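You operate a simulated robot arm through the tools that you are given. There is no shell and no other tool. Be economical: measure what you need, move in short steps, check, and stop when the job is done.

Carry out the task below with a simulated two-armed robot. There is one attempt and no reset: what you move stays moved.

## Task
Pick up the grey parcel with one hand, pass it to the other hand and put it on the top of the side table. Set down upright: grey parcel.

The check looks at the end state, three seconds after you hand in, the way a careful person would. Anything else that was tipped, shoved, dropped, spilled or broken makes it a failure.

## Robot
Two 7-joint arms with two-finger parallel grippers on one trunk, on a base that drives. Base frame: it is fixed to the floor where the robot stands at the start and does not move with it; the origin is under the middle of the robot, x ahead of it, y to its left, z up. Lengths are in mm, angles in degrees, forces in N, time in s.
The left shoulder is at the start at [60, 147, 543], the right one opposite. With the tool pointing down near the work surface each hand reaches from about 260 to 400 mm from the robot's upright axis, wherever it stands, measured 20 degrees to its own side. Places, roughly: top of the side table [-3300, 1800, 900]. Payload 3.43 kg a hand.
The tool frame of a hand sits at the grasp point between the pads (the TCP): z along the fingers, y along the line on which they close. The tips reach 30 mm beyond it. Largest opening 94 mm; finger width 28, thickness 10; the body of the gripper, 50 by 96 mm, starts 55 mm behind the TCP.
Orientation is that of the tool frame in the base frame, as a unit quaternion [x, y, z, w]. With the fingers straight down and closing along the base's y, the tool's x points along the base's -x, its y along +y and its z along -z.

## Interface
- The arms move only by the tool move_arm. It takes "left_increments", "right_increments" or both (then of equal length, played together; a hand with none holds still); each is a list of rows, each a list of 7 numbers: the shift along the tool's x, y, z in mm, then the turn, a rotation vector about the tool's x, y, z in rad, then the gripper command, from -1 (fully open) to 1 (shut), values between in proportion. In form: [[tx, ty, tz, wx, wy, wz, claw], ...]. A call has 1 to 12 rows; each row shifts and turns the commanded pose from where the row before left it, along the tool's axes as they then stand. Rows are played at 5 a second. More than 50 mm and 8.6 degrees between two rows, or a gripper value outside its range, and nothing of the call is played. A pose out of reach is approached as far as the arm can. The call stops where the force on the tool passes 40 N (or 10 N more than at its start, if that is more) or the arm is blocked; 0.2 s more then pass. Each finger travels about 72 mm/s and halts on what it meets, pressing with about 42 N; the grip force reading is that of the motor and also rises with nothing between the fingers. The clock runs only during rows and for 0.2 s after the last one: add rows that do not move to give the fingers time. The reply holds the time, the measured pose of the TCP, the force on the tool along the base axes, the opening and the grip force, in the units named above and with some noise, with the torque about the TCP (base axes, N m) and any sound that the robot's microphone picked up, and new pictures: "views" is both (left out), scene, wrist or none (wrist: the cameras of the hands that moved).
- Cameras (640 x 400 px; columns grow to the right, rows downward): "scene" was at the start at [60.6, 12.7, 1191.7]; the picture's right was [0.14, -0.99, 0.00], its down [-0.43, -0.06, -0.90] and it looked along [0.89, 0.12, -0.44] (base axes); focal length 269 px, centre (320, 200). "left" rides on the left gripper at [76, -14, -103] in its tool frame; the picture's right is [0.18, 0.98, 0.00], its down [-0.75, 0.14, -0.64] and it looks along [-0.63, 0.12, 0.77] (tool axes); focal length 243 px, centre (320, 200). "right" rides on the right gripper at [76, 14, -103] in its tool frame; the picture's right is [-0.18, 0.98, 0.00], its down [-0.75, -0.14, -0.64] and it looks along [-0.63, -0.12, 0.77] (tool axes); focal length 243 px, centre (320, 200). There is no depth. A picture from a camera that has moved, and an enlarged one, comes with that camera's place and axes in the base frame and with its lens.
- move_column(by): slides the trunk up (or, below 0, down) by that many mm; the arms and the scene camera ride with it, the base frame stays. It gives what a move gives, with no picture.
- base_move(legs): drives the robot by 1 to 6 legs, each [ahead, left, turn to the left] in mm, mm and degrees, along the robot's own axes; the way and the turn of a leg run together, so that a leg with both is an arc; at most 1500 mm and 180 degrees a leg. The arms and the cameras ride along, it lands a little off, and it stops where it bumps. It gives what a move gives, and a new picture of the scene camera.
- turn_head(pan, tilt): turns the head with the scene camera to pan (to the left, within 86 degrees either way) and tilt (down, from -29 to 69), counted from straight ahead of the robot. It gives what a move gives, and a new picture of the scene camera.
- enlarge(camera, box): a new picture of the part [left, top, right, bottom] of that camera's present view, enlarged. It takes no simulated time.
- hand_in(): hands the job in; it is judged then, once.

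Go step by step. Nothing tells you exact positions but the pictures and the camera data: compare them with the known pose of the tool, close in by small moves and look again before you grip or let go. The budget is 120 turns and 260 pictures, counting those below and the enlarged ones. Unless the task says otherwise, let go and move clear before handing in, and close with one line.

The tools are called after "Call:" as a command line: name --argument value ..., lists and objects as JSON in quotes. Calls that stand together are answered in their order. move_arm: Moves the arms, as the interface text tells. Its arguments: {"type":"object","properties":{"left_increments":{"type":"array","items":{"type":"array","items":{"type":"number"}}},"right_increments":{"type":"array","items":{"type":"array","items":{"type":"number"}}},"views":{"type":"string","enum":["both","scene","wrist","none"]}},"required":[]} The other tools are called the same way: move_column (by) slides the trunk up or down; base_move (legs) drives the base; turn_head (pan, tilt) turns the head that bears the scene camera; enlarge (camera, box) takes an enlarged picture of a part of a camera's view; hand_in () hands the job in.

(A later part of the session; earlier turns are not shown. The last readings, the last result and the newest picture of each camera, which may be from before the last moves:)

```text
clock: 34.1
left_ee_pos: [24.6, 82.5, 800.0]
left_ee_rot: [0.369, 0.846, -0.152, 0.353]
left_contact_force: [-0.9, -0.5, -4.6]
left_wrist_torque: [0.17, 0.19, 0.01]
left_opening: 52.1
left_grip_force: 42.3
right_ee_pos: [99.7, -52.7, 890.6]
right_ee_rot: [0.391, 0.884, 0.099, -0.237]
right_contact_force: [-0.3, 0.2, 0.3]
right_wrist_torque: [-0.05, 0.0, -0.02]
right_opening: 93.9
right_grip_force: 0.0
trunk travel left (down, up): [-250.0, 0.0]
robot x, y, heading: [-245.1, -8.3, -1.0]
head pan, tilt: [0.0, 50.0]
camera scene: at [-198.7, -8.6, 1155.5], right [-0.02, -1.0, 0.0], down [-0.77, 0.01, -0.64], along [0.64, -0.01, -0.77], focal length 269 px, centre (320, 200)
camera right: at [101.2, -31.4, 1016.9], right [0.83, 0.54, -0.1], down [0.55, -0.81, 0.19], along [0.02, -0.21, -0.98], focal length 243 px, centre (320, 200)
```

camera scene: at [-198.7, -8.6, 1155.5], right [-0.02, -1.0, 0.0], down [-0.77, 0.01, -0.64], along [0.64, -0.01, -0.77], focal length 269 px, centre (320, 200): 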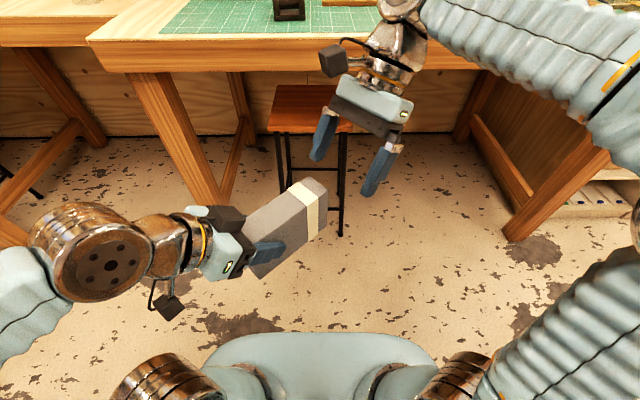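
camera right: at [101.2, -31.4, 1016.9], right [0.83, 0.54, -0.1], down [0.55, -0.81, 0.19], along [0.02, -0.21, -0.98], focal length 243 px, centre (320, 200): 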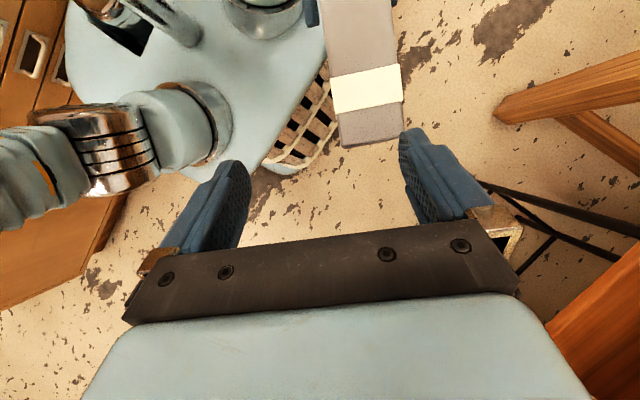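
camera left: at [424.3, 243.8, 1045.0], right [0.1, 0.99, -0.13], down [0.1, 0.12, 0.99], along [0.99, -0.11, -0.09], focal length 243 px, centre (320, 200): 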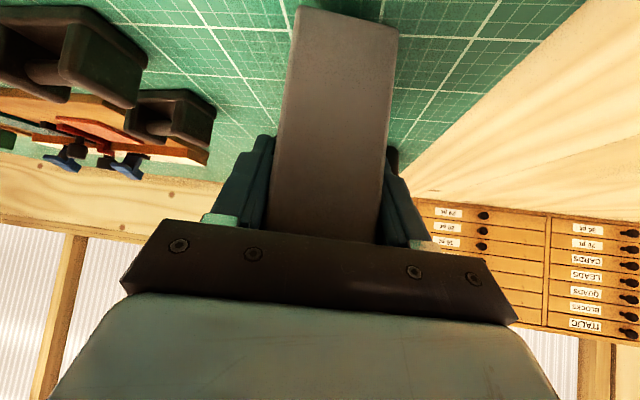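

Good view from the right wrist. I need about +37 mm along the closing axis and about 29 mm toward the parcel before descending along the fingers.

Call:
move_arm --right_increments '[[8.3, 12.3, 4.8, 0, 0, 0, -1], [8.3, 12.3, 4.8, 0, 0, 0, -1], [8.4, 12.4, 4.9, 0, 0, 0, -1], [0, 0, 0, 0, 0, 0, -1]]' --views "both"

```text
clock: 35.1
left_ee_pos: [24.2, 82.7, 800.4]
left_ee_rot: [0.369, 0.846, -0.152, 0.353]
left_contact_force: [0.2, 0.5, -5.1]
left_wrist_torque: [0.2, 0.17, 0.0]
left_opening: 52.2
left_grip_force: 42.1
right_ee_pos: [109.4, -7.6, 890.5]
right_ee_rot: [0.391, 0.884, 0.1, -0.236]
right_contact_force: [-0.4, 0.0, 0.6]
right_wrist_torque: [-0.03, -0.02, 0.03]
right_opening: 94.4
right_grip_force: 0.0
trunk travel left (down, up): [-250.0, 0.0]
robot x, y, heading: [-244.1, -10.1, -1.2]
head pan, tilt: [0.0, 50.0]
camera scene: at [-198.6, -8.4, 1155.5], right [-0.02, -1.0, 0.0], down [-0.77, 0.01, -0.64], along [0.64, -0.01, -0.77], focal length 269 px, centre (320, 200)
camera right: at [110.5, 14.6, 1016.6], right [0.83, 0.54, -0.1], down [0.55, -0.81, 0.19], along [0.02, -0.21, -0.98], focal length 243 px, centre (320, 200)
```

scene: 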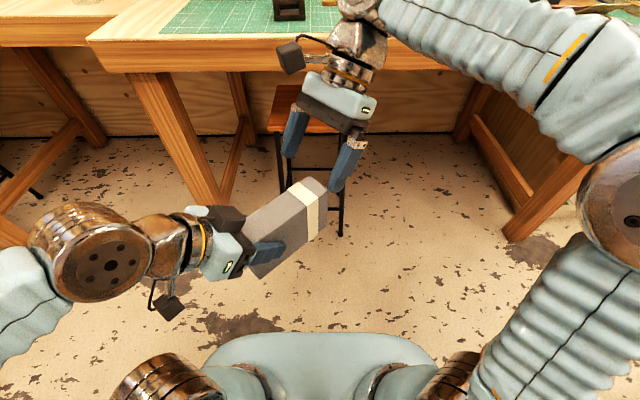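
right: 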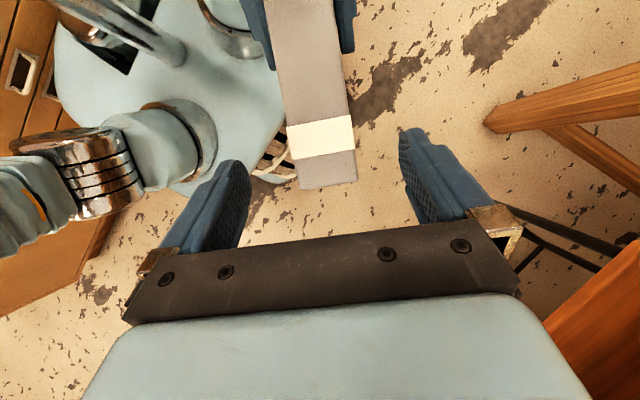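

The fingers are centred on the parcel. I'll descend along the finger axis in two parts.

Call:
move_arm --right_increments '[[0, 0, 17, 0, 0, 0, -1], [0, 0, 17, 0, 0, 0, -1], [0, 0, 16, 0, 0, 0, -1], [0, 0, 0, 0, 0, 0, -1]]' --views "both"

```text
clock: 36.1
left_ee_pos: [25.0, 82.9, 801.4]
left_ee_rot: [0.367, 0.847, -0.152, 0.354]
left_contact_force: [-0.5, 0.9, -5.0]
left_wrist_torque: [0.2, 0.2, 0.01]
left_opening: 52.0
left_grip_force: 41.9
right_ee_pos: [91.4, 11.1, 848.6]
right_ee_rot: [0.391, 0.884, 0.099, -0.237]
right_contact_force: [0.7, 0.0, 0.0]
right_wrist_torque: [-0.01, 0.0, -0.01]
right_opening: 94.1
right_grip_force: 0.0
trunk travel left (down, up): [-250.0, 0.0]
robot x, y, heading: [-247.2, -8.5, -1.1]
head pan, tilt: [0.0, 50.0]
camera scene: at [-198.7, -8.4, 1155.5], right [-0.02, -1.0, 0.0], down [-0.77, 0.01, -0.64], along [0.64, -0.01, -0.77], focal length 269 px, centre (320, 200)
camera right: at [91.3, 33.1, 974.7], right [0.83, 0.54, -0.1], down [0.55, -0.81, 0.19], along [0.02, -0.21, -0.98], focal length 243 px, centre (320, 200)
```

scene: 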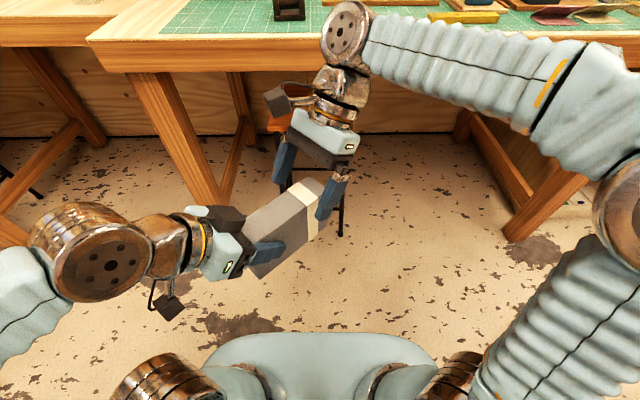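
right: 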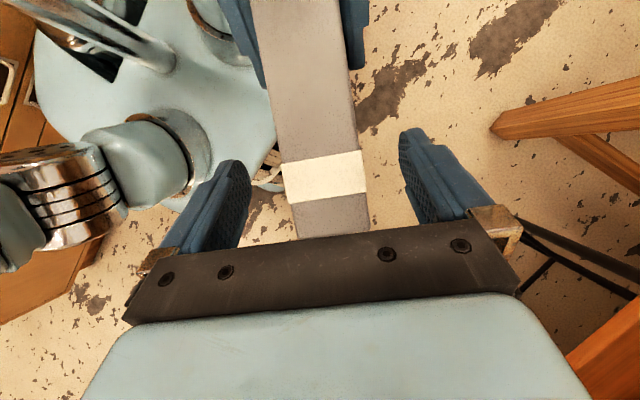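

Aligned. I'll descend the last 40 mm and close the right gripper.

Call:
move_arm --right_increments '[[0, 0, 14, 0, 0, 0, -1], [0, 0, 14, 0, 0, 0, -1], [0, 0, 12, 0, 0, 0, -1], [0, 0, 0, 0, 0, 0, -1]]' --views "both"

```text
clock: 37.1
left_ee_pos: [24.1, 84.1, 800.3]
left_ee_rot: [0.368, 0.847, -0.151, 0.353]
left_contact_force: [-0.5, -0.5, -4.4]
left_wrist_torque: [0.23, 0.18, -0.01]
left_opening: 52.1
left_grip_force: 42.2
right_ee_pos: [77.1, 25.8, 814.9]
right_ee_rot: [0.39, 0.885, 0.099, -0.235]
right_contact_force: [0.2, 0.5, -0.7]
right_wrist_torque: [0.03, -0.01, 0.05]
right_opening: 94.2
right_grip_force: 0.0
trunk travel left (down, up): [-250.0, 0.0]
robot x, y, heading: [-245.4, -9.3, -1.1]
head pan, tilt: [0.0, 50.0]
camera scene: at [-198.7, -8.4, 1155.5], right [-0.02, -1.0, 0.0], down [-0.77, 0.01, -0.64], along [0.64, -0.01, -0.77], focal length 269 px, centre (320, 200)
camera right: at [78.1, 47.9, 941.2], right [0.83, 0.54, -0.1], down [0.55, -0.81, 0.19], along [0.02, -0.21, -0.98], focal length 243 px, centre (320, 200)
```

scene: 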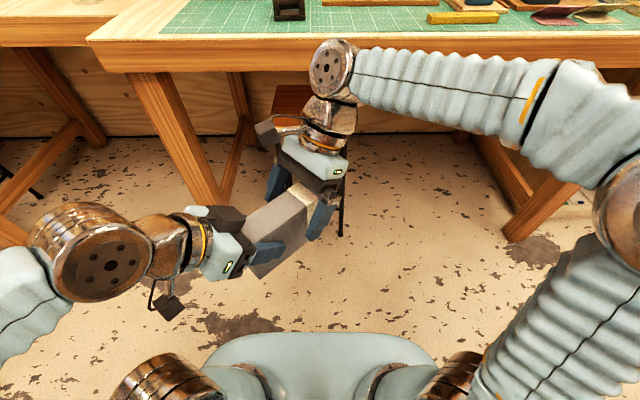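
right: 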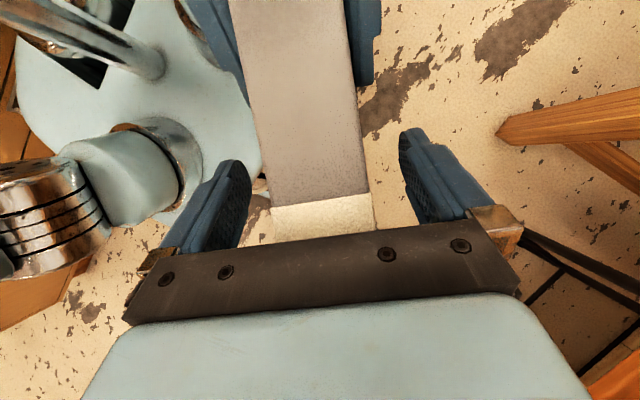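

I'll go a touch lower and centre, then close the right gripper.

Call:
move_arm --right_increments '[[-4, -4, 7, 0, 0, 0, -1], [0, 0, 0, 0, 0, 0, -0.2], [0, 0, 0, 0, 0, 0, -0.05], [0, 0, 0, 0, 0, 0, -0.05]]' --views "wrist"

```text
clock: 38.1
left_ee_pos: [24.3, 82.3, 800.8]
left_ee_rot: [0.369, 0.846, -0.151, 0.353]
left_contact_force: [-12.0, -10.2, -1.9]
left_wrist_torque: [0.01, -0.03, -1.29]
left_opening: 52.3
left_grip_force: 42.2
right_ee_pos: [75.9, 23.9, 806.1]
right_ee_rot: [0.392, 0.884, 0.1, -0.235]
right_contact_force: [11.7, 9.5, -3.3]
right_wrist_torque: [0.04, 0.01, 0.11]
right_opening: 57.7
right_grip_force: 7.5
trunk travel left (down, up): [-250.0, 0.0]
robot x, y, heading: [-241.5, -3.7, -1.2]
head pan, tilt: [0.0, 50.0]
camera right: at [75.6, 45.6, 933.7], right [0.83, 0.54, -0.1], down [0.55, -0.81, 0.19], along [0.02, -0.21, -0.98], focal length 243 px, centre (320, 200)
```

right: 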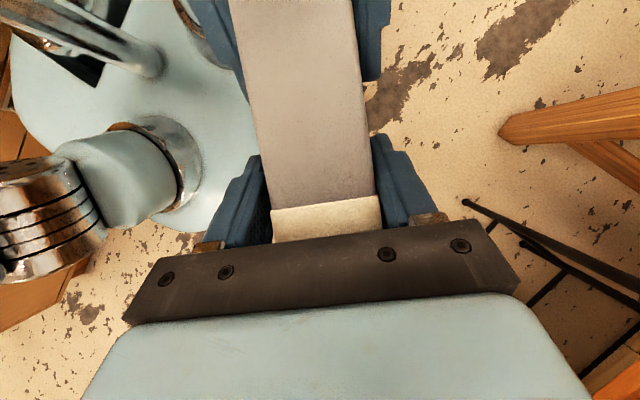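

The +y finger touches first; I'll shift +3 mm and close fully.

Call:
move_arm --right_increments '[[0, 3, 0, 0, 0, 0, -0.05], [0, 0, 0, 0, 0, 0, 0], [0, 0, 0, 0, 0, 0, 0.1], [0, 0, 0, 0, 0, 0, 0.1]]' --views "none"

```text
clock: 39.1
left_ee_pos: [24.6, 83.1, 800.4]
left_ee_rot: [0.368, 0.847, -0.15, 0.353]
left_contact_force: [-13.2, -7.3, -5.0]
left_wrist_torque: [0.04, 0.38, -0.91]
left_opening: 52.1
left_grip_force: 41.6
right_ee_pos: [77.2, 25.9, 806.0]
right_ee_rot: [0.391, 0.884, 0.1, -0.236]
right_contact_force: [13.1, 6.2, 0.6]
right_wrist_torque: [0.23, -0.28, -0.11]
right_opening: 52.4
right_grip_force: 42.1
trunk travel left (down, up): [-250.0, 0.0]
robot x, y, heading: [-244.3, -7.6, -1.1]
head pan, tilt: [0.0, 50.0]
```

Both hands grip now; I'll command the right fully shut and relieve the side load slightly.

Call:
move_arm --right_increments '[[0, 1.5, 0, 0, 0, 0, 1], [0, 0, 0, 0, 0, 0, 1], [0, 0, 0, 0, 0, 0, 1]]' --views "none"

```text
clock: 39.9
left_ee_pos: [25.6, 82.8, 801.0]
left_ee_rot: [0.367, 0.847, -0.151, 0.353]
left_contact_force: [0.5, 2.5, -5.4]
left_wrist_torque: [-0.34, 0.92, -0.2]
left_opening: 52.1
left_grip_force: 42.2
right_ee_pos: [78.8, 26.7, 806.2]
right_ee_rot: [0.391, 0.884, 0.099, -0.236]
right_contact_force: [-0.4, -1.8, 0.8]
right_wrist_torque: [0.56, -0.72, 0.41]
right_opening: 52.3
right_grip_force: 42.2
trunk travel left (down, up): [-250.0, 0.0]
robot x, y, heading: [-245.4, -7.0, -0.9]
head pan, tilt: [0.0, 50.0]
```

Forces balanced. I'll open the left hand, leaving the right holding.

Call:
move_arm --left_increments '[[0, 0, 0, 0, 0, 0, -0.2], [0, 0, 0, 0, 0, 0, -1], [0, 0, 0, 0, 0, 0, -1], [0, 0, 0, 0, 0, 0, -1]]' --right_increments '[[0, 0, 0, 0, 0, 0, 1], [0, 0, 0, 0, 0, 0, 1], [0, 0, 0, 0, 0, 0, 1], [0, 0, 0, 0, 0, 0, 1]]' --views "both"

```text
clock: 40.9
left_ee_pos: [26.0, 82.9, 800.1]
left_ee_rot: [0.369, 0.846, -0.152, 0.353]
left_contact_force: [0.2, 0.5, -0.6]
left_wrist_torque: [0.0, 0.02, 0.02]
left_opening: 94.0
left_grip_force: 0.1
right_ee_pos: [77.2, 26.9, 805.9]
right_ee_rot: [0.392, 0.884, 0.1, -0.236]
right_contact_force: [-1.2, 0.3, 0.1]
right_wrist_torque: [-0.12, -0.08, 0.01]
right_opening: 52.2
right_grip_force: 42.0
trunk travel left (down, up): [-250.0, 0.0]
robot x, y, heading: [-246.1, -7.1, -0.9]
head pan, tilt: [0.0, 50.0]
camera scene: at [-198.7, -8.4, 1155.5], right [-0.02, -1.0, 0.0], down [-0.77, 0.01, -0.64], along [0.64, -0.01, -0.77], focal length 269 px, centre (320, 200)
camera right: at [78.8, 48.3, 933.6], right [0.83, 0.54, -0.1], down [0.55, -0.81, 0.19], along [0.02, -0.21, -0.98], focal length 243 px, centre (320, 200)
camera left: at [-72.2, 164.8, 819.3], right [0.63, 0.77, -0.13], down [0.15, 0.04, 0.99], along [0.76, -0.64, -0.09], focal length 243 px, centre (320, 200)
```

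scene: 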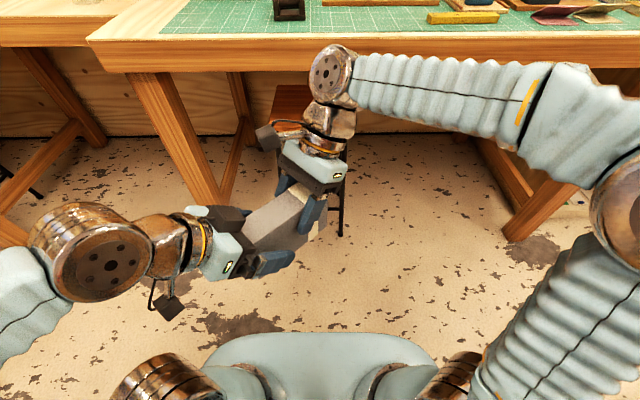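
right: 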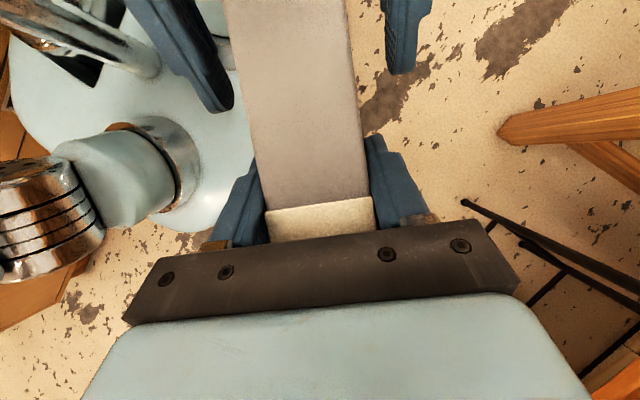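
left: 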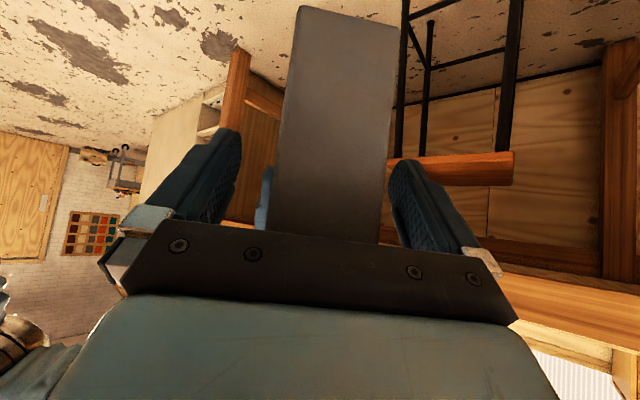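

The left is open. I'll retract it along its finger axis.

Call:
move_arm --left_increments '[[0, 0, -15, 0, 0, 0, -1], [0, 0, -20, 0, 0, 0, -1], [0, 0, -25, 0, 0, 0, -1], [0, 0, -25, 0, 0, 0, -1], [0, 0, -25, 0, 0, 0, -1]]' --views "both"

```text
clock: 42.1
left_ee_pos: [-25.7, 140.4, 879.3]
left_ee_rot: [0.369, 0.846, -0.152, 0.353]
left_contact_force: [-0.3, 0.0, 0.6]
left_wrist_torque: [-0.02, 0.0, 0.03]
left_opening: 94.0
left_grip_force: 0.1
right_ee_pos: [78.4, 26.8, 806.1]
right_ee_rot: [0.391, 0.884, 0.099, -0.236]
right_contact_force: [-0.2, -0.7, 0.4]
right_wrist_torque: [-0.09, -0.08, -0.04]
right_opening: 52.5
right_grip_force: 42.3
trunk travel left (down, up): [-250.0, 0.0]
robot x, y, heading: [-242.0, -5.1, -1.1]
head pan, tilt: [0.0, 50.0]
camera scene: at [-198.6, -8.5, 1155.5], right [-0.02, -1.0, 0.0], down [-0.77, 0.01, -0.64], along [0.64, -0.01, -0.77], focal length 269 px, centre (320, 200)
camera left: at [-122.6, 222.5, 897.8], right [0.63, 0.77, -0.13], down [0.15, 0.04, 0.99], along [0.76, -0.64, -0.09], focal length 243 px, centre (320, 200)
```

scene: 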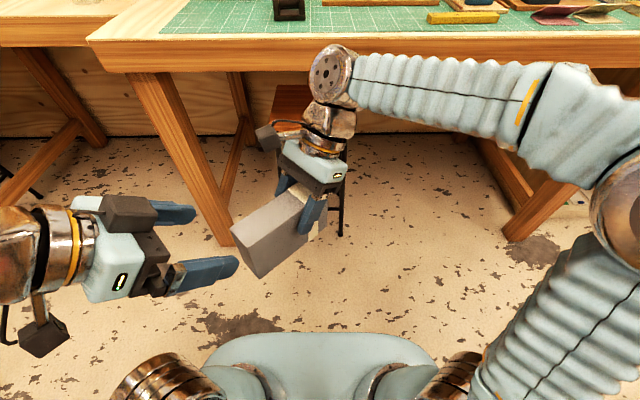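
left: 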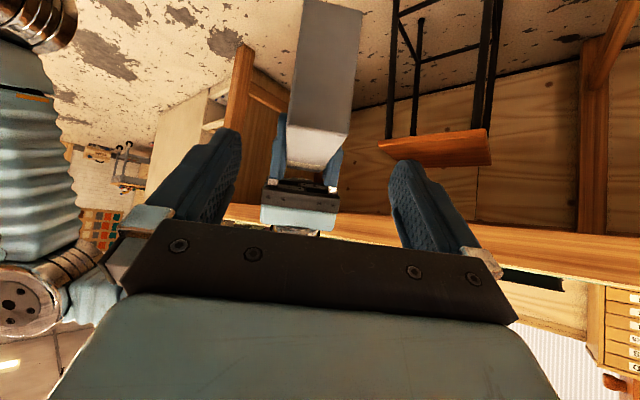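

The right hand holds the parcel alone. Now I'll look around toward the side table (behind-left) before driving.

Call:
turn_head --pan 85 --tilt 20

Call:
base_move --legs '[[0, 0, 90]]'

Call:
turn_head --pan 60 --tilt 20

```text
clock: 43.7
left_ee_pos: [-25.5, 141.8, 878.5]
left_ee_rot: [0.369, 0.846, -0.153, 0.353]
left_contact_force: [-0.2, 0.3, 0.9]
left_wrist_torque: [-0.05, 0.0, -0.01]
left_opening: 93.9
left_grip_force: 0.0
right_ee_pos: [78.8, 27.0, 806.8]
right_ee_rot: [0.39, 0.884, 0.1, -0.236]
right_contact_force: [0.2, -0.4, -0.4]
right_wrist_torque: [-0.11, -0.1, -0.03]
right_opening: 52.3
right_grip_force: 42.0
trunk travel left (down, up): [-250.0, 0.0]
robot x, y, heading: [-246.6, -9.4, -1.0]
head pan, tilt: [85.0, 20.0]
camera scene: at [-265.8, 85.6, 1201.1], right [0.99, -0.11, 0.0], down [-0.04, -0.34, -0.94], along [0.1, 0.93, -0.34], focal length 269 px, centre (320, 200)
```

scene: 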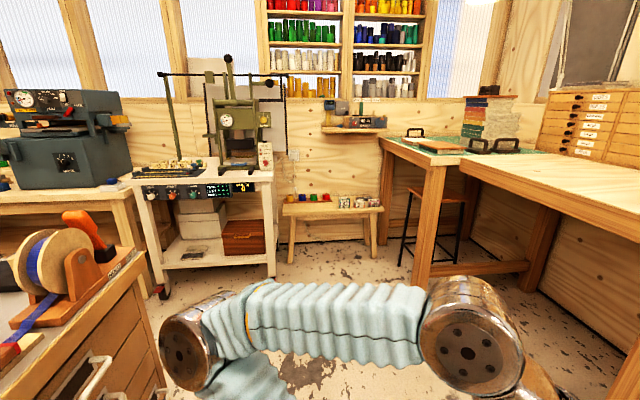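

```text
clock: 45.5
left_ee_pos: [-79.9, 203.5, 878.3]
left_ee_rot: [0.227, 0.896, -0.093, 0.371]
left_contact_force: [0.1, 0.6, -0.5]
left_wrist_torque: [-0.03, 0.01, -0.05]
left_opening: 94.0
left_grip_force: 0.1
right_ee_pos: [55.1, 131.5, 803.8]
right_ee_rot: [0.24, 0.936, 0.058, -0.25]
right_contact_force: [0.9, 0.4, 0.4]
right_wrist_torque: [-0.07, -0.13, 0.0]
right_opening: 52.1
right_grip_force: 42.4
trunk travel left (down, up): [-250.0, 0.0]
robot x, y, heading: [-241.9, -6.7, 18.1]
head pan, tilt: [85.0, 20.0]
stopped in leg 1: the robot was blocked; the commanded pose is now the measured one
camera scene: at [-287.5, 76.0, 1201.0], right [0.97, 0.22, -0.01], down [0.07, -0.33, -0.94], along [-0.21, 0.92, -0.34], focal length 269 px, centre (320, 200)
```

scene: 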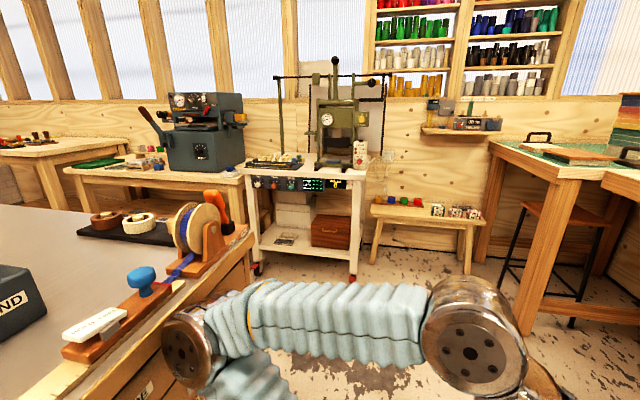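

```text
clock: 46.4
left_ee_pos: [-78.8, 206.2, 877.9]
left_ee_rot: [0.226, 0.896, -0.093, 0.37]
left_contact_force: [-1.0, 0.4, 0.1]
left_wrist_torque: [0.02, -0.01, 0.01]
left_opening: 94.1
left_grip_force: 0.1
right_ee_pos: [54.5, 132.5, 804.9]
right_ee_rot: [0.238, 0.936, 0.056, -0.252]
right_contact_force: [-0.4, 1.2, -0.3]
right_wrist_torque: [-0.03, -0.13, 0.0]
right_opening: 52.1
right_grip_force: 41.6
trunk travel left (down, up): [-250.0, 0.0]
robot x, y, heading: [-241.2, -4.4, 18.2]
head pan, tilt: [60.0, 20.0]
camera scene: at [-246.6, 77.2, 1200.7], right [0.98, -0.21, -0.01], down [-0.08, -0.34, -0.94], along [0.19, 0.92, -0.35], focal length 269 px, centre (320, 200)
```

scene: 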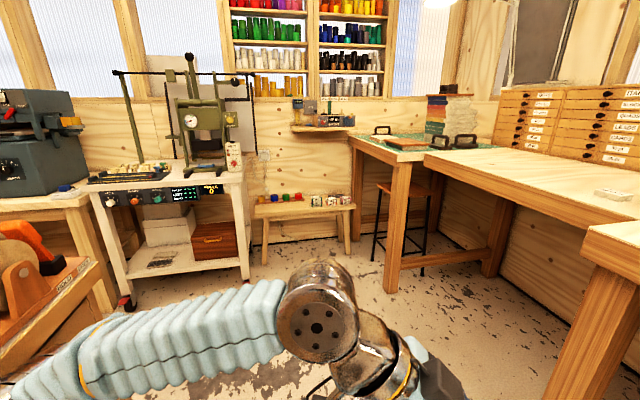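

The turn bumped: a steel-topped table stands behind-left. I'll look at where the elbow is relative to it.

Call:
turn_head --pan 86 --tilt 45

Call:
turn_head --pan -86 --tilt 40

```text
clock: 47.3
left_ee_pos: [-79.6, 205.3, 877.9]
left_ee_rot: [0.226, 0.896, -0.094, 0.37]
left_contact_force: [0.7, 0.3, 0.3]
left_wrist_torque: [-0.02, -0.03, -0.02]
left_opening: 94.2
left_grip_force: 0.2
right_ee_pos: [54.0, 132.4, 804.9]
right_ee_rot: [0.238, 0.936, 0.056, -0.251]
right_contact_force: [0.8, -0.7, 0.0]
right_wrist_torque: [-0.04, -0.13, -0.01]
right_opening: 52.1
right_grip_force: 41.3
trunk travel left (down, up): [-250.0, 0.0]
robot x, y, heading: [-241.2, -5.9, 18.1]
head pan, tilt: [85.9, 45.0]
camera scene: at [-285.6, 65.0, 1162.6], right [0.97, 0.24, -0.01], down [0.17, -0.69, -0.71], along [-0.18, 0.68, -0.71], focal length 269 px, centre (320, 200)
```

scene: 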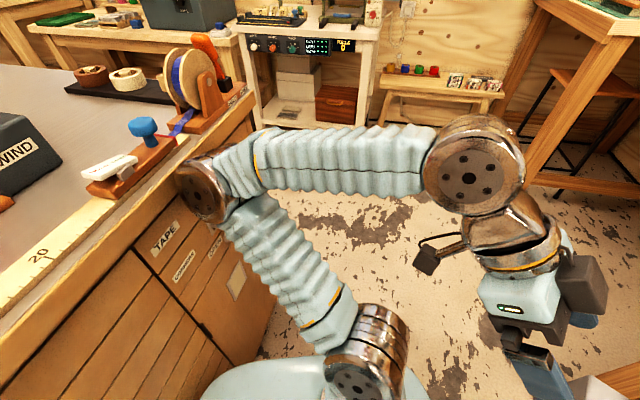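

```text
clock: 49.9
left_ee_pos: [-78.3, 204.9, 877.7]
left_ee_rot: [0.226, 0.897, -0.093, 0.369]
left_contact_force: [-0.2, 0.0, -0.3]
left_wrist_torque: [0.05, -0.02, 0.01]
left_opening: 94.0
left_grip_force: 0.0
right_ee_pos: [55.0, 131.7, 804.8]
right_ee_rot: [0.238, 0.936, 0.056, -0.252]
right_contact_force: [-0.4, -0.2, -0.7]
right_wrist_torque: [-0.08, -0.14, 0.01]
right_opening: 52.3
right_grip_force: 42.1
trunk travel left (down, up): [-250.0, 0.0]
robot x, y, heading: [-241.3, -5.7, 17.8]
head pan, tilt: [-85.9, 40.0]
camera scene: at [-233.9, -92.9, 1170.0], right [-0.93, -0.38, 0.01], down [-0.25, 0.59, -0.77], along [0.28, -0.71, -0.64], focal length 269 px, centre (320, 200)
```

scene: 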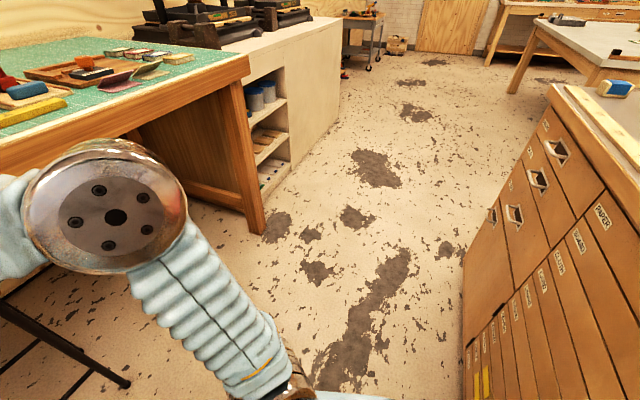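

The left elbow touched the side of the drawer island (top corner about (-590, 650)); nothing on it looks disturbed. I'll turn back, strafe left past the island's end into the passage, and then turn there.

Call:
base_move --legs '[[0, 0, -18], [0, 600, 0]]'

Call:
turn_head --pan 80 --tilt 25

```text
clock: 54.3
left_ee_pos: [-16.1, 738.1, 880.3]
left_ee_rot: [0.373, 0.845, -0.152, 0.352]
left_contact_force: [0.3, -0.7, 0.2]
left_wrist_torque: [0.0, 0.01, 0.01]
left_opening: 93.8
left_grip_force: 0.1
right_ee_pos: [85.8, 624.8, 806.8]
right_ee_rot: [0.391, 0.884, 0.1, -0.236]
right_contact_force: [-0.3, 1.1, -0.7]
right_wrist_torque: [-0.12, -0.1, 0.03]
right_opening: 52.3
right_grip_force: 42.3
trunk travel left (down, up): [-250.0, 0.0]
robot x, y, heading: [-239.9, 592.5, -1.1]
head pan, tilt: [-85.9, 40.0]
camera scene: at [-262.5, 507.3, 1169.7], right [-1.0, -0.05, 0.0], down [-0.03, 0.64, -0.77], along [0.04, -0.77, -0.64], focal length 269 px, centre (320, 200)
```

scene: 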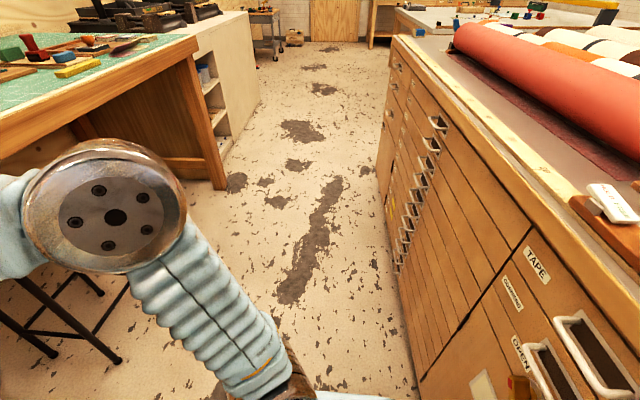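

```text
clock: 56.8
left_ee_pos: [-15.9, 738.0, 879.4]
left_ee_rot: [0.373, 0.845, -0.153, 0.352]
left_contact_force: [-0.2, -0.1, -1.2]
left_wrist_torque: [-0.02, 0.02, -0.02]
left_opening: 94.1
left_grip_force: 0.0
right_ee_pos: [87.6, 626.0, 807.3]
right_ee_rot: [0.391, 0.884, 0.1, -0.236]
right_contact_force: [0.7, -0.3, -1.1]
right_wrist_torque: [-0.09, -0.11, -0.01]
right_opening: 52.2
right_grip_force: 41.7
trunk travel left (down, up): [-250.0, 0.0]
robot x, y, heading: [-234.6, 587.4, -1.4]
head pan, tilt: [80.0, 25.0]
camera scene: at [-248.8, 682.7, 1193.0], right [0.98, -0.19, 0.0], down [-0.08, -0.41, -0.91], along [0.18, 0.89, -0.42], focal length 269 px, centre (320, 200)
```

scene: 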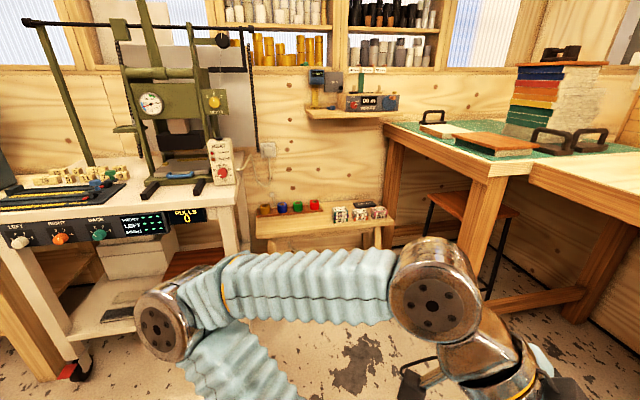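

The passage in front of the press table (front y≈1640) is clear. I'll strafe on, then turn to face +y.

Call:
base_move --legs '[[0, 470, 0], [0, 0, 91]]'

Call:
turn_head --pan 75 --tilt 25

```text
clock: 63.6
left_ee_pos: [-395.5, 1270.1, 879.4]
left_ee_rot: [-0.371, 0.846, 0.157, 0.351]
left_contact_force: [0.3, 0.6, -0.2]
left_wrist_torque: [0.0, 0.01, 0.0]
left_opening: 94.0
left_grip_force: 0.2
right_ee_pos: [-292.1, 1385.3, 806.5]
right_ee_rot: [-0.387, 0.886, -0.107, -0.233]
right_contact_force: [-0.9, -1.0, 0.1]
right_wrist_torque: [0.14, -0.08, 0.0]
right_opening: 51.7
right_grip_force: 42.1
trunk travel left (down, up): [-250.0, 0.0]
robot x, y, heading: [-226.1, 1067.8, 94.0]
head pan, tilt: [80.0, 25.0]
camera scene: at [-320.7, 1044.9, 1193.0], right [0.11, 0.99, 0.0], down [0.42, -0.05, -0.91], along [-0.9, 0.1, -0.42], focal length 269 px, centre (320, 200)
```

scene: 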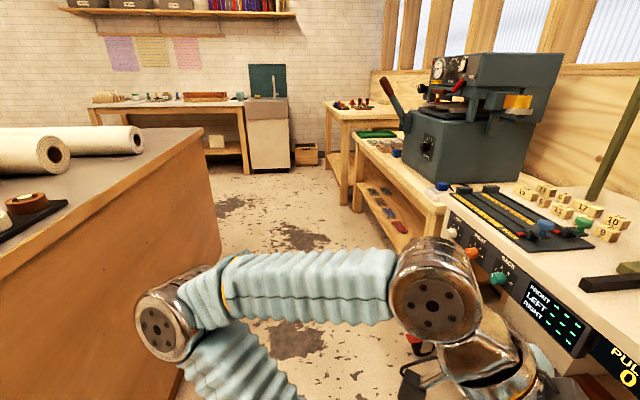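

```text
clock: 64.3
left_ee_pos: [-395.7, 1270.4, 878.6]
left_ee_rot: [-0.372, 0.845, 0.157, 0.35]
left_contact_force: [0.2, -0.4, -0.2]
left_wrist_torque: [-0.02, -0.02, 0.01]
left_opening: 94.1
left_grip_force: 0.1
right_ee_pos: [-292.0, 1384.4, 806.4]
right_ee_rot: [-0.386, 0.886, -0.106, -0.233]
right_contact_force: [0.3, -0.9, -0.2]
right_wrist_torque: [0.12, -0.11, 0.03]
right_opening: 52.3
right_grip_force: 42.2
trunk travel left (down, up): [-250.0, 0.0]
robot x, y, heading: [-228.3, 1062.7, 94.1]
head pan, tilt: [75.0, 25.0]
camera scene: at [-319.5, 1052.8, 1193.0], right [0.19, 0.98, 0.0], down [0.41, -0.08, -0.91], along [-0.89, 0.18, -0.42], focal length 269 px, centre (320, 200)
```

scene: 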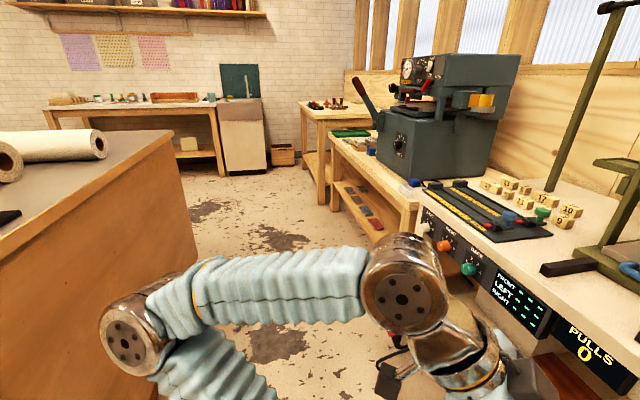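

The side table is the small wooden table past the grey machine. I'll zoom in on it and the passage.

Call:
enlarge --camera "scene" --box '[240, 60, 480, 260]'

```text
2.00 times, centred on (360, 160) of scene
camera zoom: at [-319.5, 1052.8, 1193.0], right [0.19, 0.98, 0.0], down [0.41, -0.08, -0.91], along [-0.89, 0.18, -0.42], focal length 539 px, centre (240, 280)
```

zoom: 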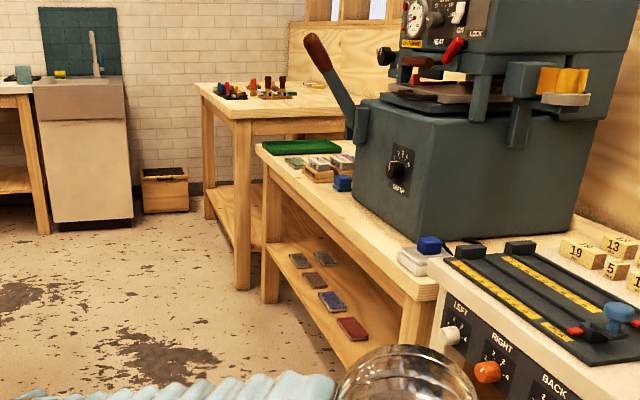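

The side table front runs from x≈-2725 to -3925 at y≈1550. I'll strafe along the passage in stages, facing +y.

Call:
base_move --legs '[[0, 0, -4], [0, 1400, 0]]'

Call:
turn_head --pan 50 --tilt 25

```text
clock: 71.8
left_ee_pos: [-1783.2, 1331.9, 879.6]
left_ee_rot: [-0.319, 0.867, 0.135, 0.358]
left_contact_force: [0.6, 0.6, -0.1]
left_wrist_torque: [-0.03, 0.0, 0.02]
left_opening: 94.0
left_grip_force: 0.2
right_ee_pos: [-1666.8, 1430.3, 806.5]
right_ee_rot: [-0.332, 0.908, -0.092, -0.239]
right_contact_force: [-0.1, -1.3, 0.6]
right_wrist_torque: [0.11, -0.09, -0.03]
right_opening: 52.0
right_grip_force: 42.2
trunk travel left (down, up): [-250.0, 0.0]
robot x, y, heading: [-1648.2, 1109.7, 86.9]
head pan, tilt: [75.0, 25.0]
camera scene: at [-1735.0, 1106.0, 1193.0], right [0.31, 0.95, 0.0], down [0.4, -0.13, -0.91], along [-0.86, 0.28, -0.42], focal length 269 px, centre (320, 200)
```

scene: 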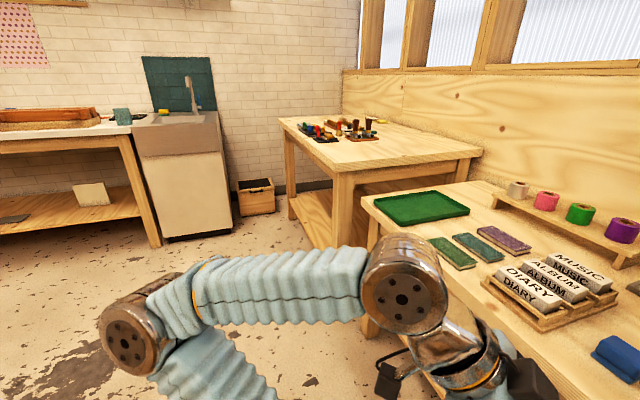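

```text
clock: 72.7
left_ee_pos: [-1783.7, 1331.8, 879.2]
left_ee_rot: [-0.318, 0.867, 0.135, 0.359]
left_contact_force: [0.2, -0.7, 0.6]
left_wrist_torque: [0.04, -0.04, -0.04]
left_opening: 94.2
left_grip_force: 0.0
right_ee_pos: [-1666.4, 1432.4, 807.3]
right_ee_rot: [-0.332, 0.908, -0.091, -0.239]
right_contact_force: [0.4, 0.9, -0.5]
right_wrist_torque: [0.1, -0.07, 0.01]
right_opening: 52.5
right_grip_force: 42.3
trunk travel left (down, up): [-250.0, 0.0]
robot x, y, heading: [-1645.7, 1106.8, 86.8]
head pan, tilt: [50.0, 25.0]
camera scene: at [-1714.7, 1140.3, 1193.0], right [0.68, 0.73, 0.0], down [0.31, -0.29, -0.91], along [-0.66, 0.62, -0.42], focal length 269 px, centre (320, 200)
```

scene: 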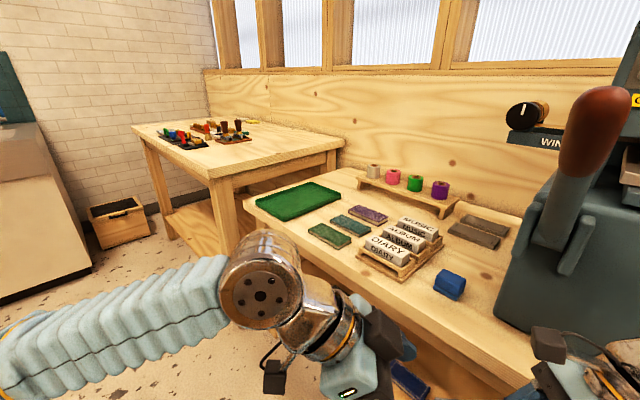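

The right half of the side table top is clear. I'll shift the right hand to its own side, then yaw it so the parcel lies across my front.

Call:
move_arm --right_increments '[[-11, -14.3, -6.3, 0, 0, 0, 1], [-11, -14.3, -6.3, 0, 0, 0, 1], [-11, -14.3, -6.3, 0, 0, 0, 1], [-11, -14.3, -6.3, 0, 0, 0, 1], [-11, -14.3, -6.3, 0, 0, 0, 1], [-11, -14.3, -6.3, 0, 0, 0, 1]]' --views "none"

Call:
move_arm --right_increments '[[0, 0, 0, -0.06, 0, 0.105, 1], [0, 0, 0, -0.06, 0, 0.105, 1], [0, 0, 0, -0.06, 0, 0.105, 1], [0, 0, 0, -0.06, 0, 0.105, 1], [0, 0, 0, -0.06, 0, 0.105, 1], [0, 0, 0, -0.06, 0, 0.105, 1]]' --views "none"

Call:
turn_head --pan 0 --tilt 45

```text
clock: 74.1
left_ee_pos: [-1782.6, 1332.1, 878.5]
left_ee_rot: [-0.319, 0.867, 0.135, 0.359]
left_contact_force: [-0.2, -0.9, 0.1]
left_wrist_torque: [0.01, 0.0, 0.02]
left_opening: 93.8
left_grip_force: 0.1
right_ee_pos: [-1554.5, 1416.6, 807.2]
right_ee_rot: [-0.332, 0.908, -0.092, -0.24]
right_contact_force: [-0.7, -0.1, 0.0]
right_wrist_torque: [0.09, -0.08, -0.05]
right_opening: 52.2
right_grip_force: 41.7
trunk travel left (down, up): [-250.0, 0.0]
robot x, y, heading: [-1647.4, 1107.1, 86.8]
head pan, tilt: [50.0, 25.0]
```

```text
clock: 75.5
left_ee_pos: [-1784.7, 1331.5, 879.3]
left_ee_rot: [-0.318, 0.867, 0.135, 0.359]
left_contact_force: [0.7, 0.4, -0.1]
left_wrist_torque: [-0.01, 0.05, 0.0]
left_opening: 93.9
left_grip_force: 0.1
right_ee_pos: [-1553.7, 1414.7, 807.4]
right_ee_rot: [0.013, 0.967, 0.001, -0.254]
right_contact_force: [-0.5, -0.5, -0.6]
right_wrist_torque: [0.02, -0.15, 0.0]
right_opening: 52.3
right_grip_force: 42.5
trunk travel left (down, up): [-250.0, 0.0]
robot x, y, heading: [-1641.4, 1104.9, 86.8]
head pan, tilt: [50.0, 25.0]
```

```text
clock: 76.7
left_ee_pos: [-1785.4, 1332.2, 878.9]
left_ee_rot: [-0.318, 0.867, 0.134, 0.36]
left_contact_force: [0.5, 0.2, -0.3]
left_wrist_torque: [0.0, 0.01, 0.01]
left_opening: 94.1
left_grip_force: 0.1
right_ee_pos: [-1553.2, 1415.8, 806.9]
right_ee_rot: [0.011, 0.967, 0.001, -0.255]
right_contact_force: [-0.2, -0.3, 0.4]
right_wrist_torque: [0.0, -0.14, 0.01]
right_opening: 52.2
right_grip_force: 42.3
trunk travel left (down, up): [-250.0, 0.0]
robot x, y, heading: [-1646.8, 1107.8, 86.7]
head pan, tilt: [0.0, 45.0]
camera scene: at [-1642.9, 1158.4, 1162.5], right [1.0, -0.06, 0.0], down [-0.04, -0.71, -0.71], along [0.04, 0.71, -0.71], focal length 269 px, centre (320, 200)
```

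scene: 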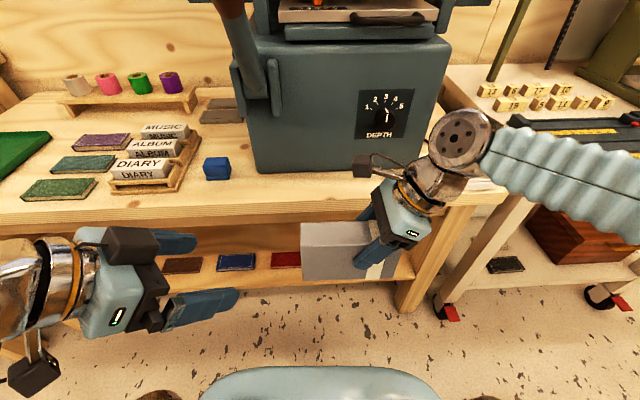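

The parcel lies across my front now. I'll zoom in to check it is level.

Call:
enlarge --camera "scene" --box '[260, 160, 460, 300]'

Call:
move_arm --right_increments '[[10, 0, -17.3, 0, 0, 0, 1], [10, 0, -17.3, 0, 0, 0, 1], [10, 0, -17.3, 0, 0, 0, 1], [10, 0, -17.3, 0, 0, 0, 1], [10, 0, -17.3, 0, 0, 0, 1], [10, 0, -17.3, 0, 0, 0, 1], [10, 0, -17.3, 0, 0, 0, 1], [10, 0, -17.3, 0, 0, 0, 1]]' --views "scene"

```text
2.86 times, centred on (360, 230) of scene
camera zoom: at [-1642.9, 1158.4, 1162.5], right [1.0, -0.06, 0.0], down [-0.04, -0.71, -0.71], along [0.04, 0.71, -0.71], focal length 770 px, centre (206, 114)
```

zoom: 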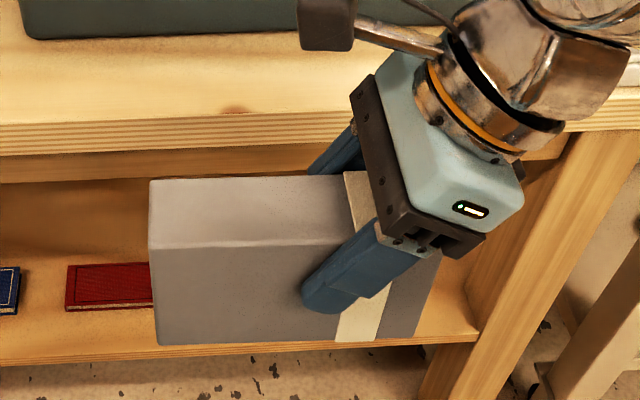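

```text
clock: 78.5
left_ee_pos: [-1783.3, 1331.9, 879.1]
left_ee_rot: [-0.318, 0.867, 0.134, 0.36]
left_contact_force: [0.0, 0.1, 0.3]
left_wrist_torque: [0.0, 0.01, 0.02]
left_opening: 94.2
left_grip_force: 0.0
right_ee_pos: [-1555.2, 1415.9, 966.6]
right_ee_rot: [0.011, 0.967, 0.0, -0.255]
right_contact_force: [1.0, -0.2, -5.7]
right_wrist_torque: [0.02, -0.11, -0.02]
right_opening: 51.9
right_grip_force: 42.0
trunk travel left (down, up): [-250.0, 0.0]
robot x, y, heading: [-1650.0, 1106.7, 86.6]
head pan, tilt: [0.0, 45.0]
camera scene: at [-1642.8, 1158.5, 1162.4], right [1.0, -0.06, 0.0], down [-0.04, -0.71, -0.71], along [0.04, 0.71, -0.71], focal length 269 px, centre (320, 200)
```

scene: 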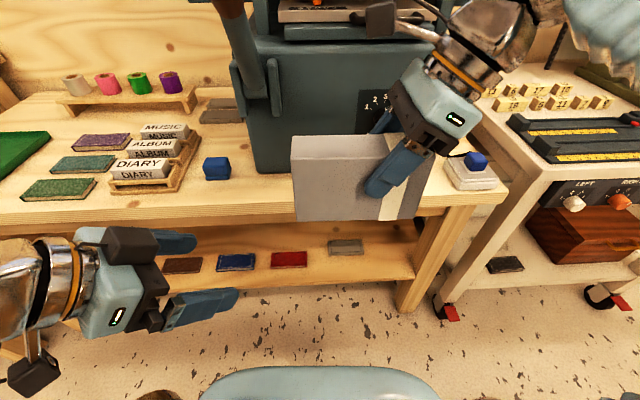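

It is level and reachable at this height. I'll raise the left hand out of the way, back off a little, and strafe to in front of the side table.

Call:
move_arm --left_increments '[[-15, 0, -15, 0, 0, 0, -1], [-15, 0, -15, 0, 0, 0, -1], [-15, 0, -15, 0, 0, 0, -1], [-15, 0, -15, 0, 0, 0, -1]]' --right_increments '[[5, 0, -8.7, 0, 0, 0, 1], [5, 0, -8.7, 0, 0, 0, 1], [0, 0, 0, 0, 0, 0, 1], [0, 0, 0, 0, 0, 0, 1]]' --views "none"

Call:
base_move --legs '[[-90, 0, 3], [0, 1000, 0]]'

```text
clock: 79.5
left_ee_pos: [-1787.7, 1331.1, 965.5]
left_ee_rot: [-0.319, 0.867, 0.135, 0.359]
left_contact_force: [-0.8, -0.7, 0.2]
left_wrist_torque: [0.0, 0.0, 0.02]
left_opening: 93.9
left_grip_force: 0.0
right_ee_pos: [-1556.1, 1415.0, 986.9]
right_ee_rot: [0.012, 0.967, 0.0, -0.254]
right_contact_force: [0.5, -0.2, -5.1]
right_wrist_torque: [0.01, -0.13, -0.02]
right_opening: 52.3
right_grip_force: 42.4
trunk travel left (down, up): [-250.0, 0.0]
robot x, y, heading: [-1644.5, 1103.7, 86.7]
head pan, tilt: [0.0, 45.0]
```

```text
clock: 85.3
left_ee_pos: [-2790.5, 1248.3, 965.9]
left_ee_rot: [-0.332, 0.862, 0.141, 0.357]
left_contact_force: [-0.2, 0.0, -0.1]
left_wrist_torque: [0.0, 0.02, 0.0]
left_opening: 94.1
left_grip_force: 0.0
right_ee_pos: [-2563.0, 1340.9, 986.8]
right_ee_rot: [-0.004, 0.967, -0.003, -0.254]
right_contact_force: [-0.2, 0.1, -4.9]
right_wrist_torque: [0.01, -0.13, 0.0]
right_opening: 52.3
right_grip_force: 42.6
trunk travel left (down, up): [-250.0, 0.0]
robot x, y, heading: [-2643.6, 1027.6, 88.6]
head pan, tilt: [0.0, 45.0]
camera scene: at [-2640.9, 1081.0, 1162.4], right [1.0, -0.02, 0.0], down [-0.02, -0.71, -0.71], along [0.02, 0.71, -0.71], focal length 269 px, centre (320, 200)
```

scene: 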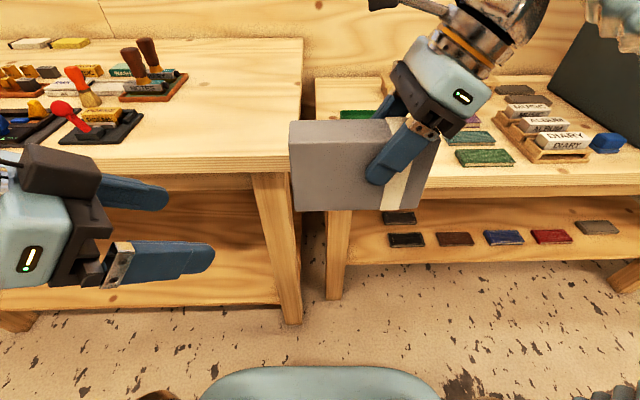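

The free area on the side table is about x -2990…-2690, y>1460. I'll move left, then ahead partway.

Call:
base_move --legs '[[0, 236, 1.4], [120, 0, 0]]'

Call:
enlarge --camera "right" --box '[0, 0, 640, 400]'

```text
clock: 87.9
left_ee_pos: [-3030.1, 1365.3, 965.7]
left_ee_rot: [-0.343, 0.857, 0.145, 0.355]
left_contact_force: [-0.5, -0.5, -0.2]
left_wrist_torque: [-0.01, -0.01, 0.04]
left_opening: 94.0
left_grip_force: 0.1
right_ee_pos: [-2804.5, 1464.1, 987.2]
right_ee_rot: [-0.015, 0.967, -0.006, -0.254]
right_contact_force: [-0.2, -0.1, -5.6]
right_wrist_torque: [0.05, -0.16, -0.01]
right_opening: 52.5
right_grip_force: 42.0
trunk travel left (down, up): [-250.0, 0.0]
robot x, y, heading: [-2876.1, 1150.8, 89.9]
head pan, tilt: [0.0, 45.0]
camera scene: at [-2875.6, 1201.9, 1162.4], right [1.0, 0.0, 0.0], down [0.0, -0.71, -0.71], along [0.0, 0.71, -0.71], focal length 269 px, centre (320, 200)
```

scene: 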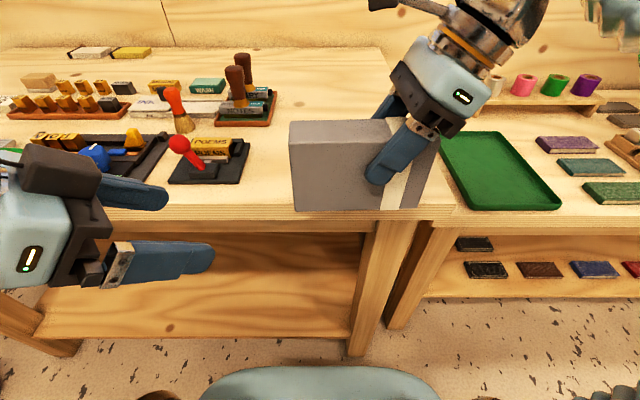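

```text
1.00 times, centred on (320, 200) of right (not enlarged: the box is as wide or as high as the picture)
camera zoom: at [-2820.9, 1478.3, 1114.3], right [0.13, 0.99, -0.1], down [0.98, -0.11, 0.19], along [0.18, -0.12, -0.98], focal length 243 px, centre (320, 200)
```

zoom: 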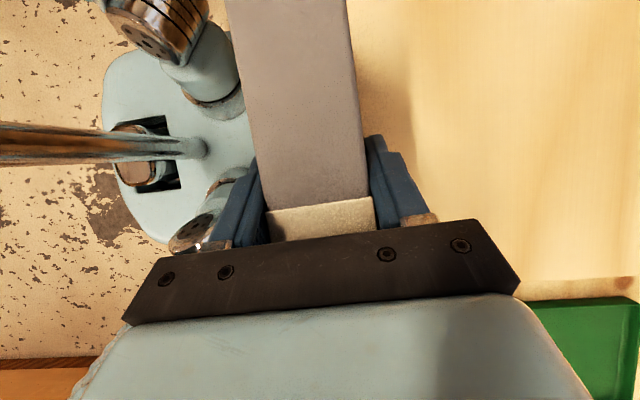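

The table top triangulates at z≈850 (parcel bottom ≈910), and the spot between the tool tray and the table end is free. I'll drive another 60 mm ahead, then extend the arm 25 mm.

Call:
base_move --legs '[[60, 0, 0]]'

Call:
move_arm --right_increments '[[0, 10, 0, 0, 0, 0, 1], [0, 10, 0, 0, 0, 0, 1], [0, 10, 0, 0, 0, 0, 1]]' --views "both"

```text
clock: 88.9
left_ee_pos: [-3030.5, 1426.3, 965.4]
left_ee_rot: [-0.344, 0.857, 0.146, 0.355]
left_contact_force: [0.6, -0.2, 0.2]
left_wrist_torque: [-0.01, -0.04, 0.02]
left_opening: 94.0
left_grip_force: 0.0
right_ee_pos: [-2805.6, 1524.6, 987.2]
right_ee_rot: [-0.016, 0.967, -0.007, -0.254]
right_contact_force: [-0.7, -0.7, -4.5]
right_wrist_torque: [-0.01, -0.13, 0.03]
right_opening: 52.3
right_grip_force: 42.3
trunk travel left (down, up): [-250.0, 0.0]
robot x, y, heading: [-2877.2, 1212.9, 90.2]
head pan, tilt: [0.0, 45.0]
camera scene: at [-2875.8, 1263.2, 1162.4], right [1.0, 0.0, 0.0], down [0.0, -0.71, -0.71], along [0.0, 0.71, -0.71], focal length 269 px, centre (320, 200)
```

scene: 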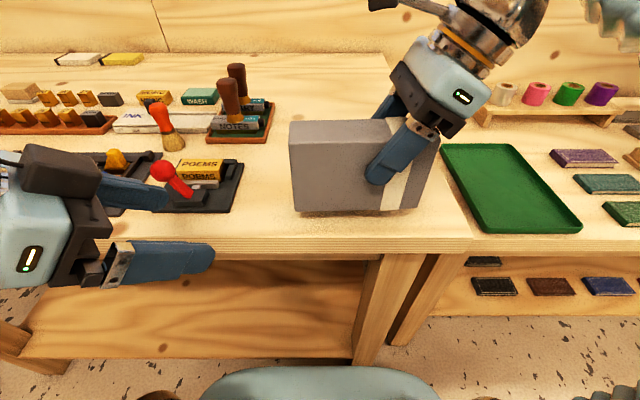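

```text
clock: 89.7
left_ee_pos: [-3030.0, 1426.4, 965.8]
left_ee_rot: [-0.344, 0.857, 0.145, 0.355]
left_contact_force: [0.3, -0.6, -0.8]
left_wrist_torque: [0.0, 0.02, -0.01]
left_opening: 94.0
left_grip_force: 0.1
right_ee_pos: [-2806.3, 1555.6, 987.9]
right_ee_rot: [-0.017, 0.967, -0.008, -0.253]
right_contact_force: [-0.9, -0.1, -5.3]
right_wrist_torque: [0.01, -0.14, 0.01]
right_opening: 52.1
right_grip_force: 42.3
trunk travel left (down, up): [-250.0, 0.0]
robot x, y, heading: [-2876.1, 1213.2, 89.9]
head pan, tilt: [0.0, 45.0]
camera scene: at [-2875.8, 1263.3, 1162.4], right [1.0, 0.0, 0.0], down [0.0, -0.71, -0.71], along [0.0, 0.71, -0.71], focal length 269 px, centre (320, 200)
camera right: at [-2823.1, 1569.1, 1114.2], right [0.12, 0.99, -0.1], down [0.98, -0.1, 0.19], along [0.18, -0.12, -0.98], focal length 243 px, centre (320, 200)
```

scene: 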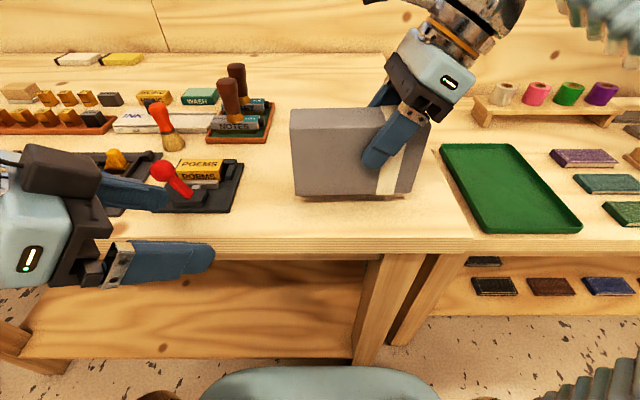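
right: 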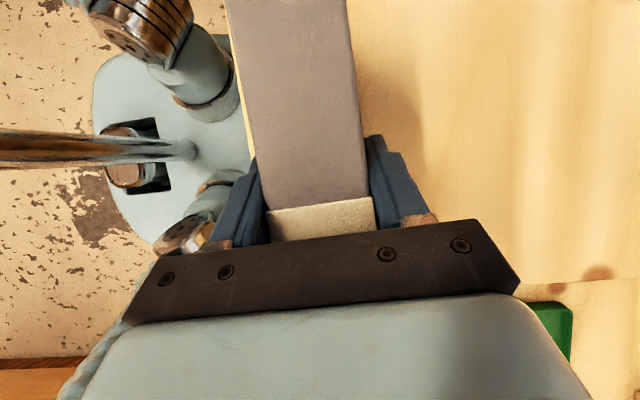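

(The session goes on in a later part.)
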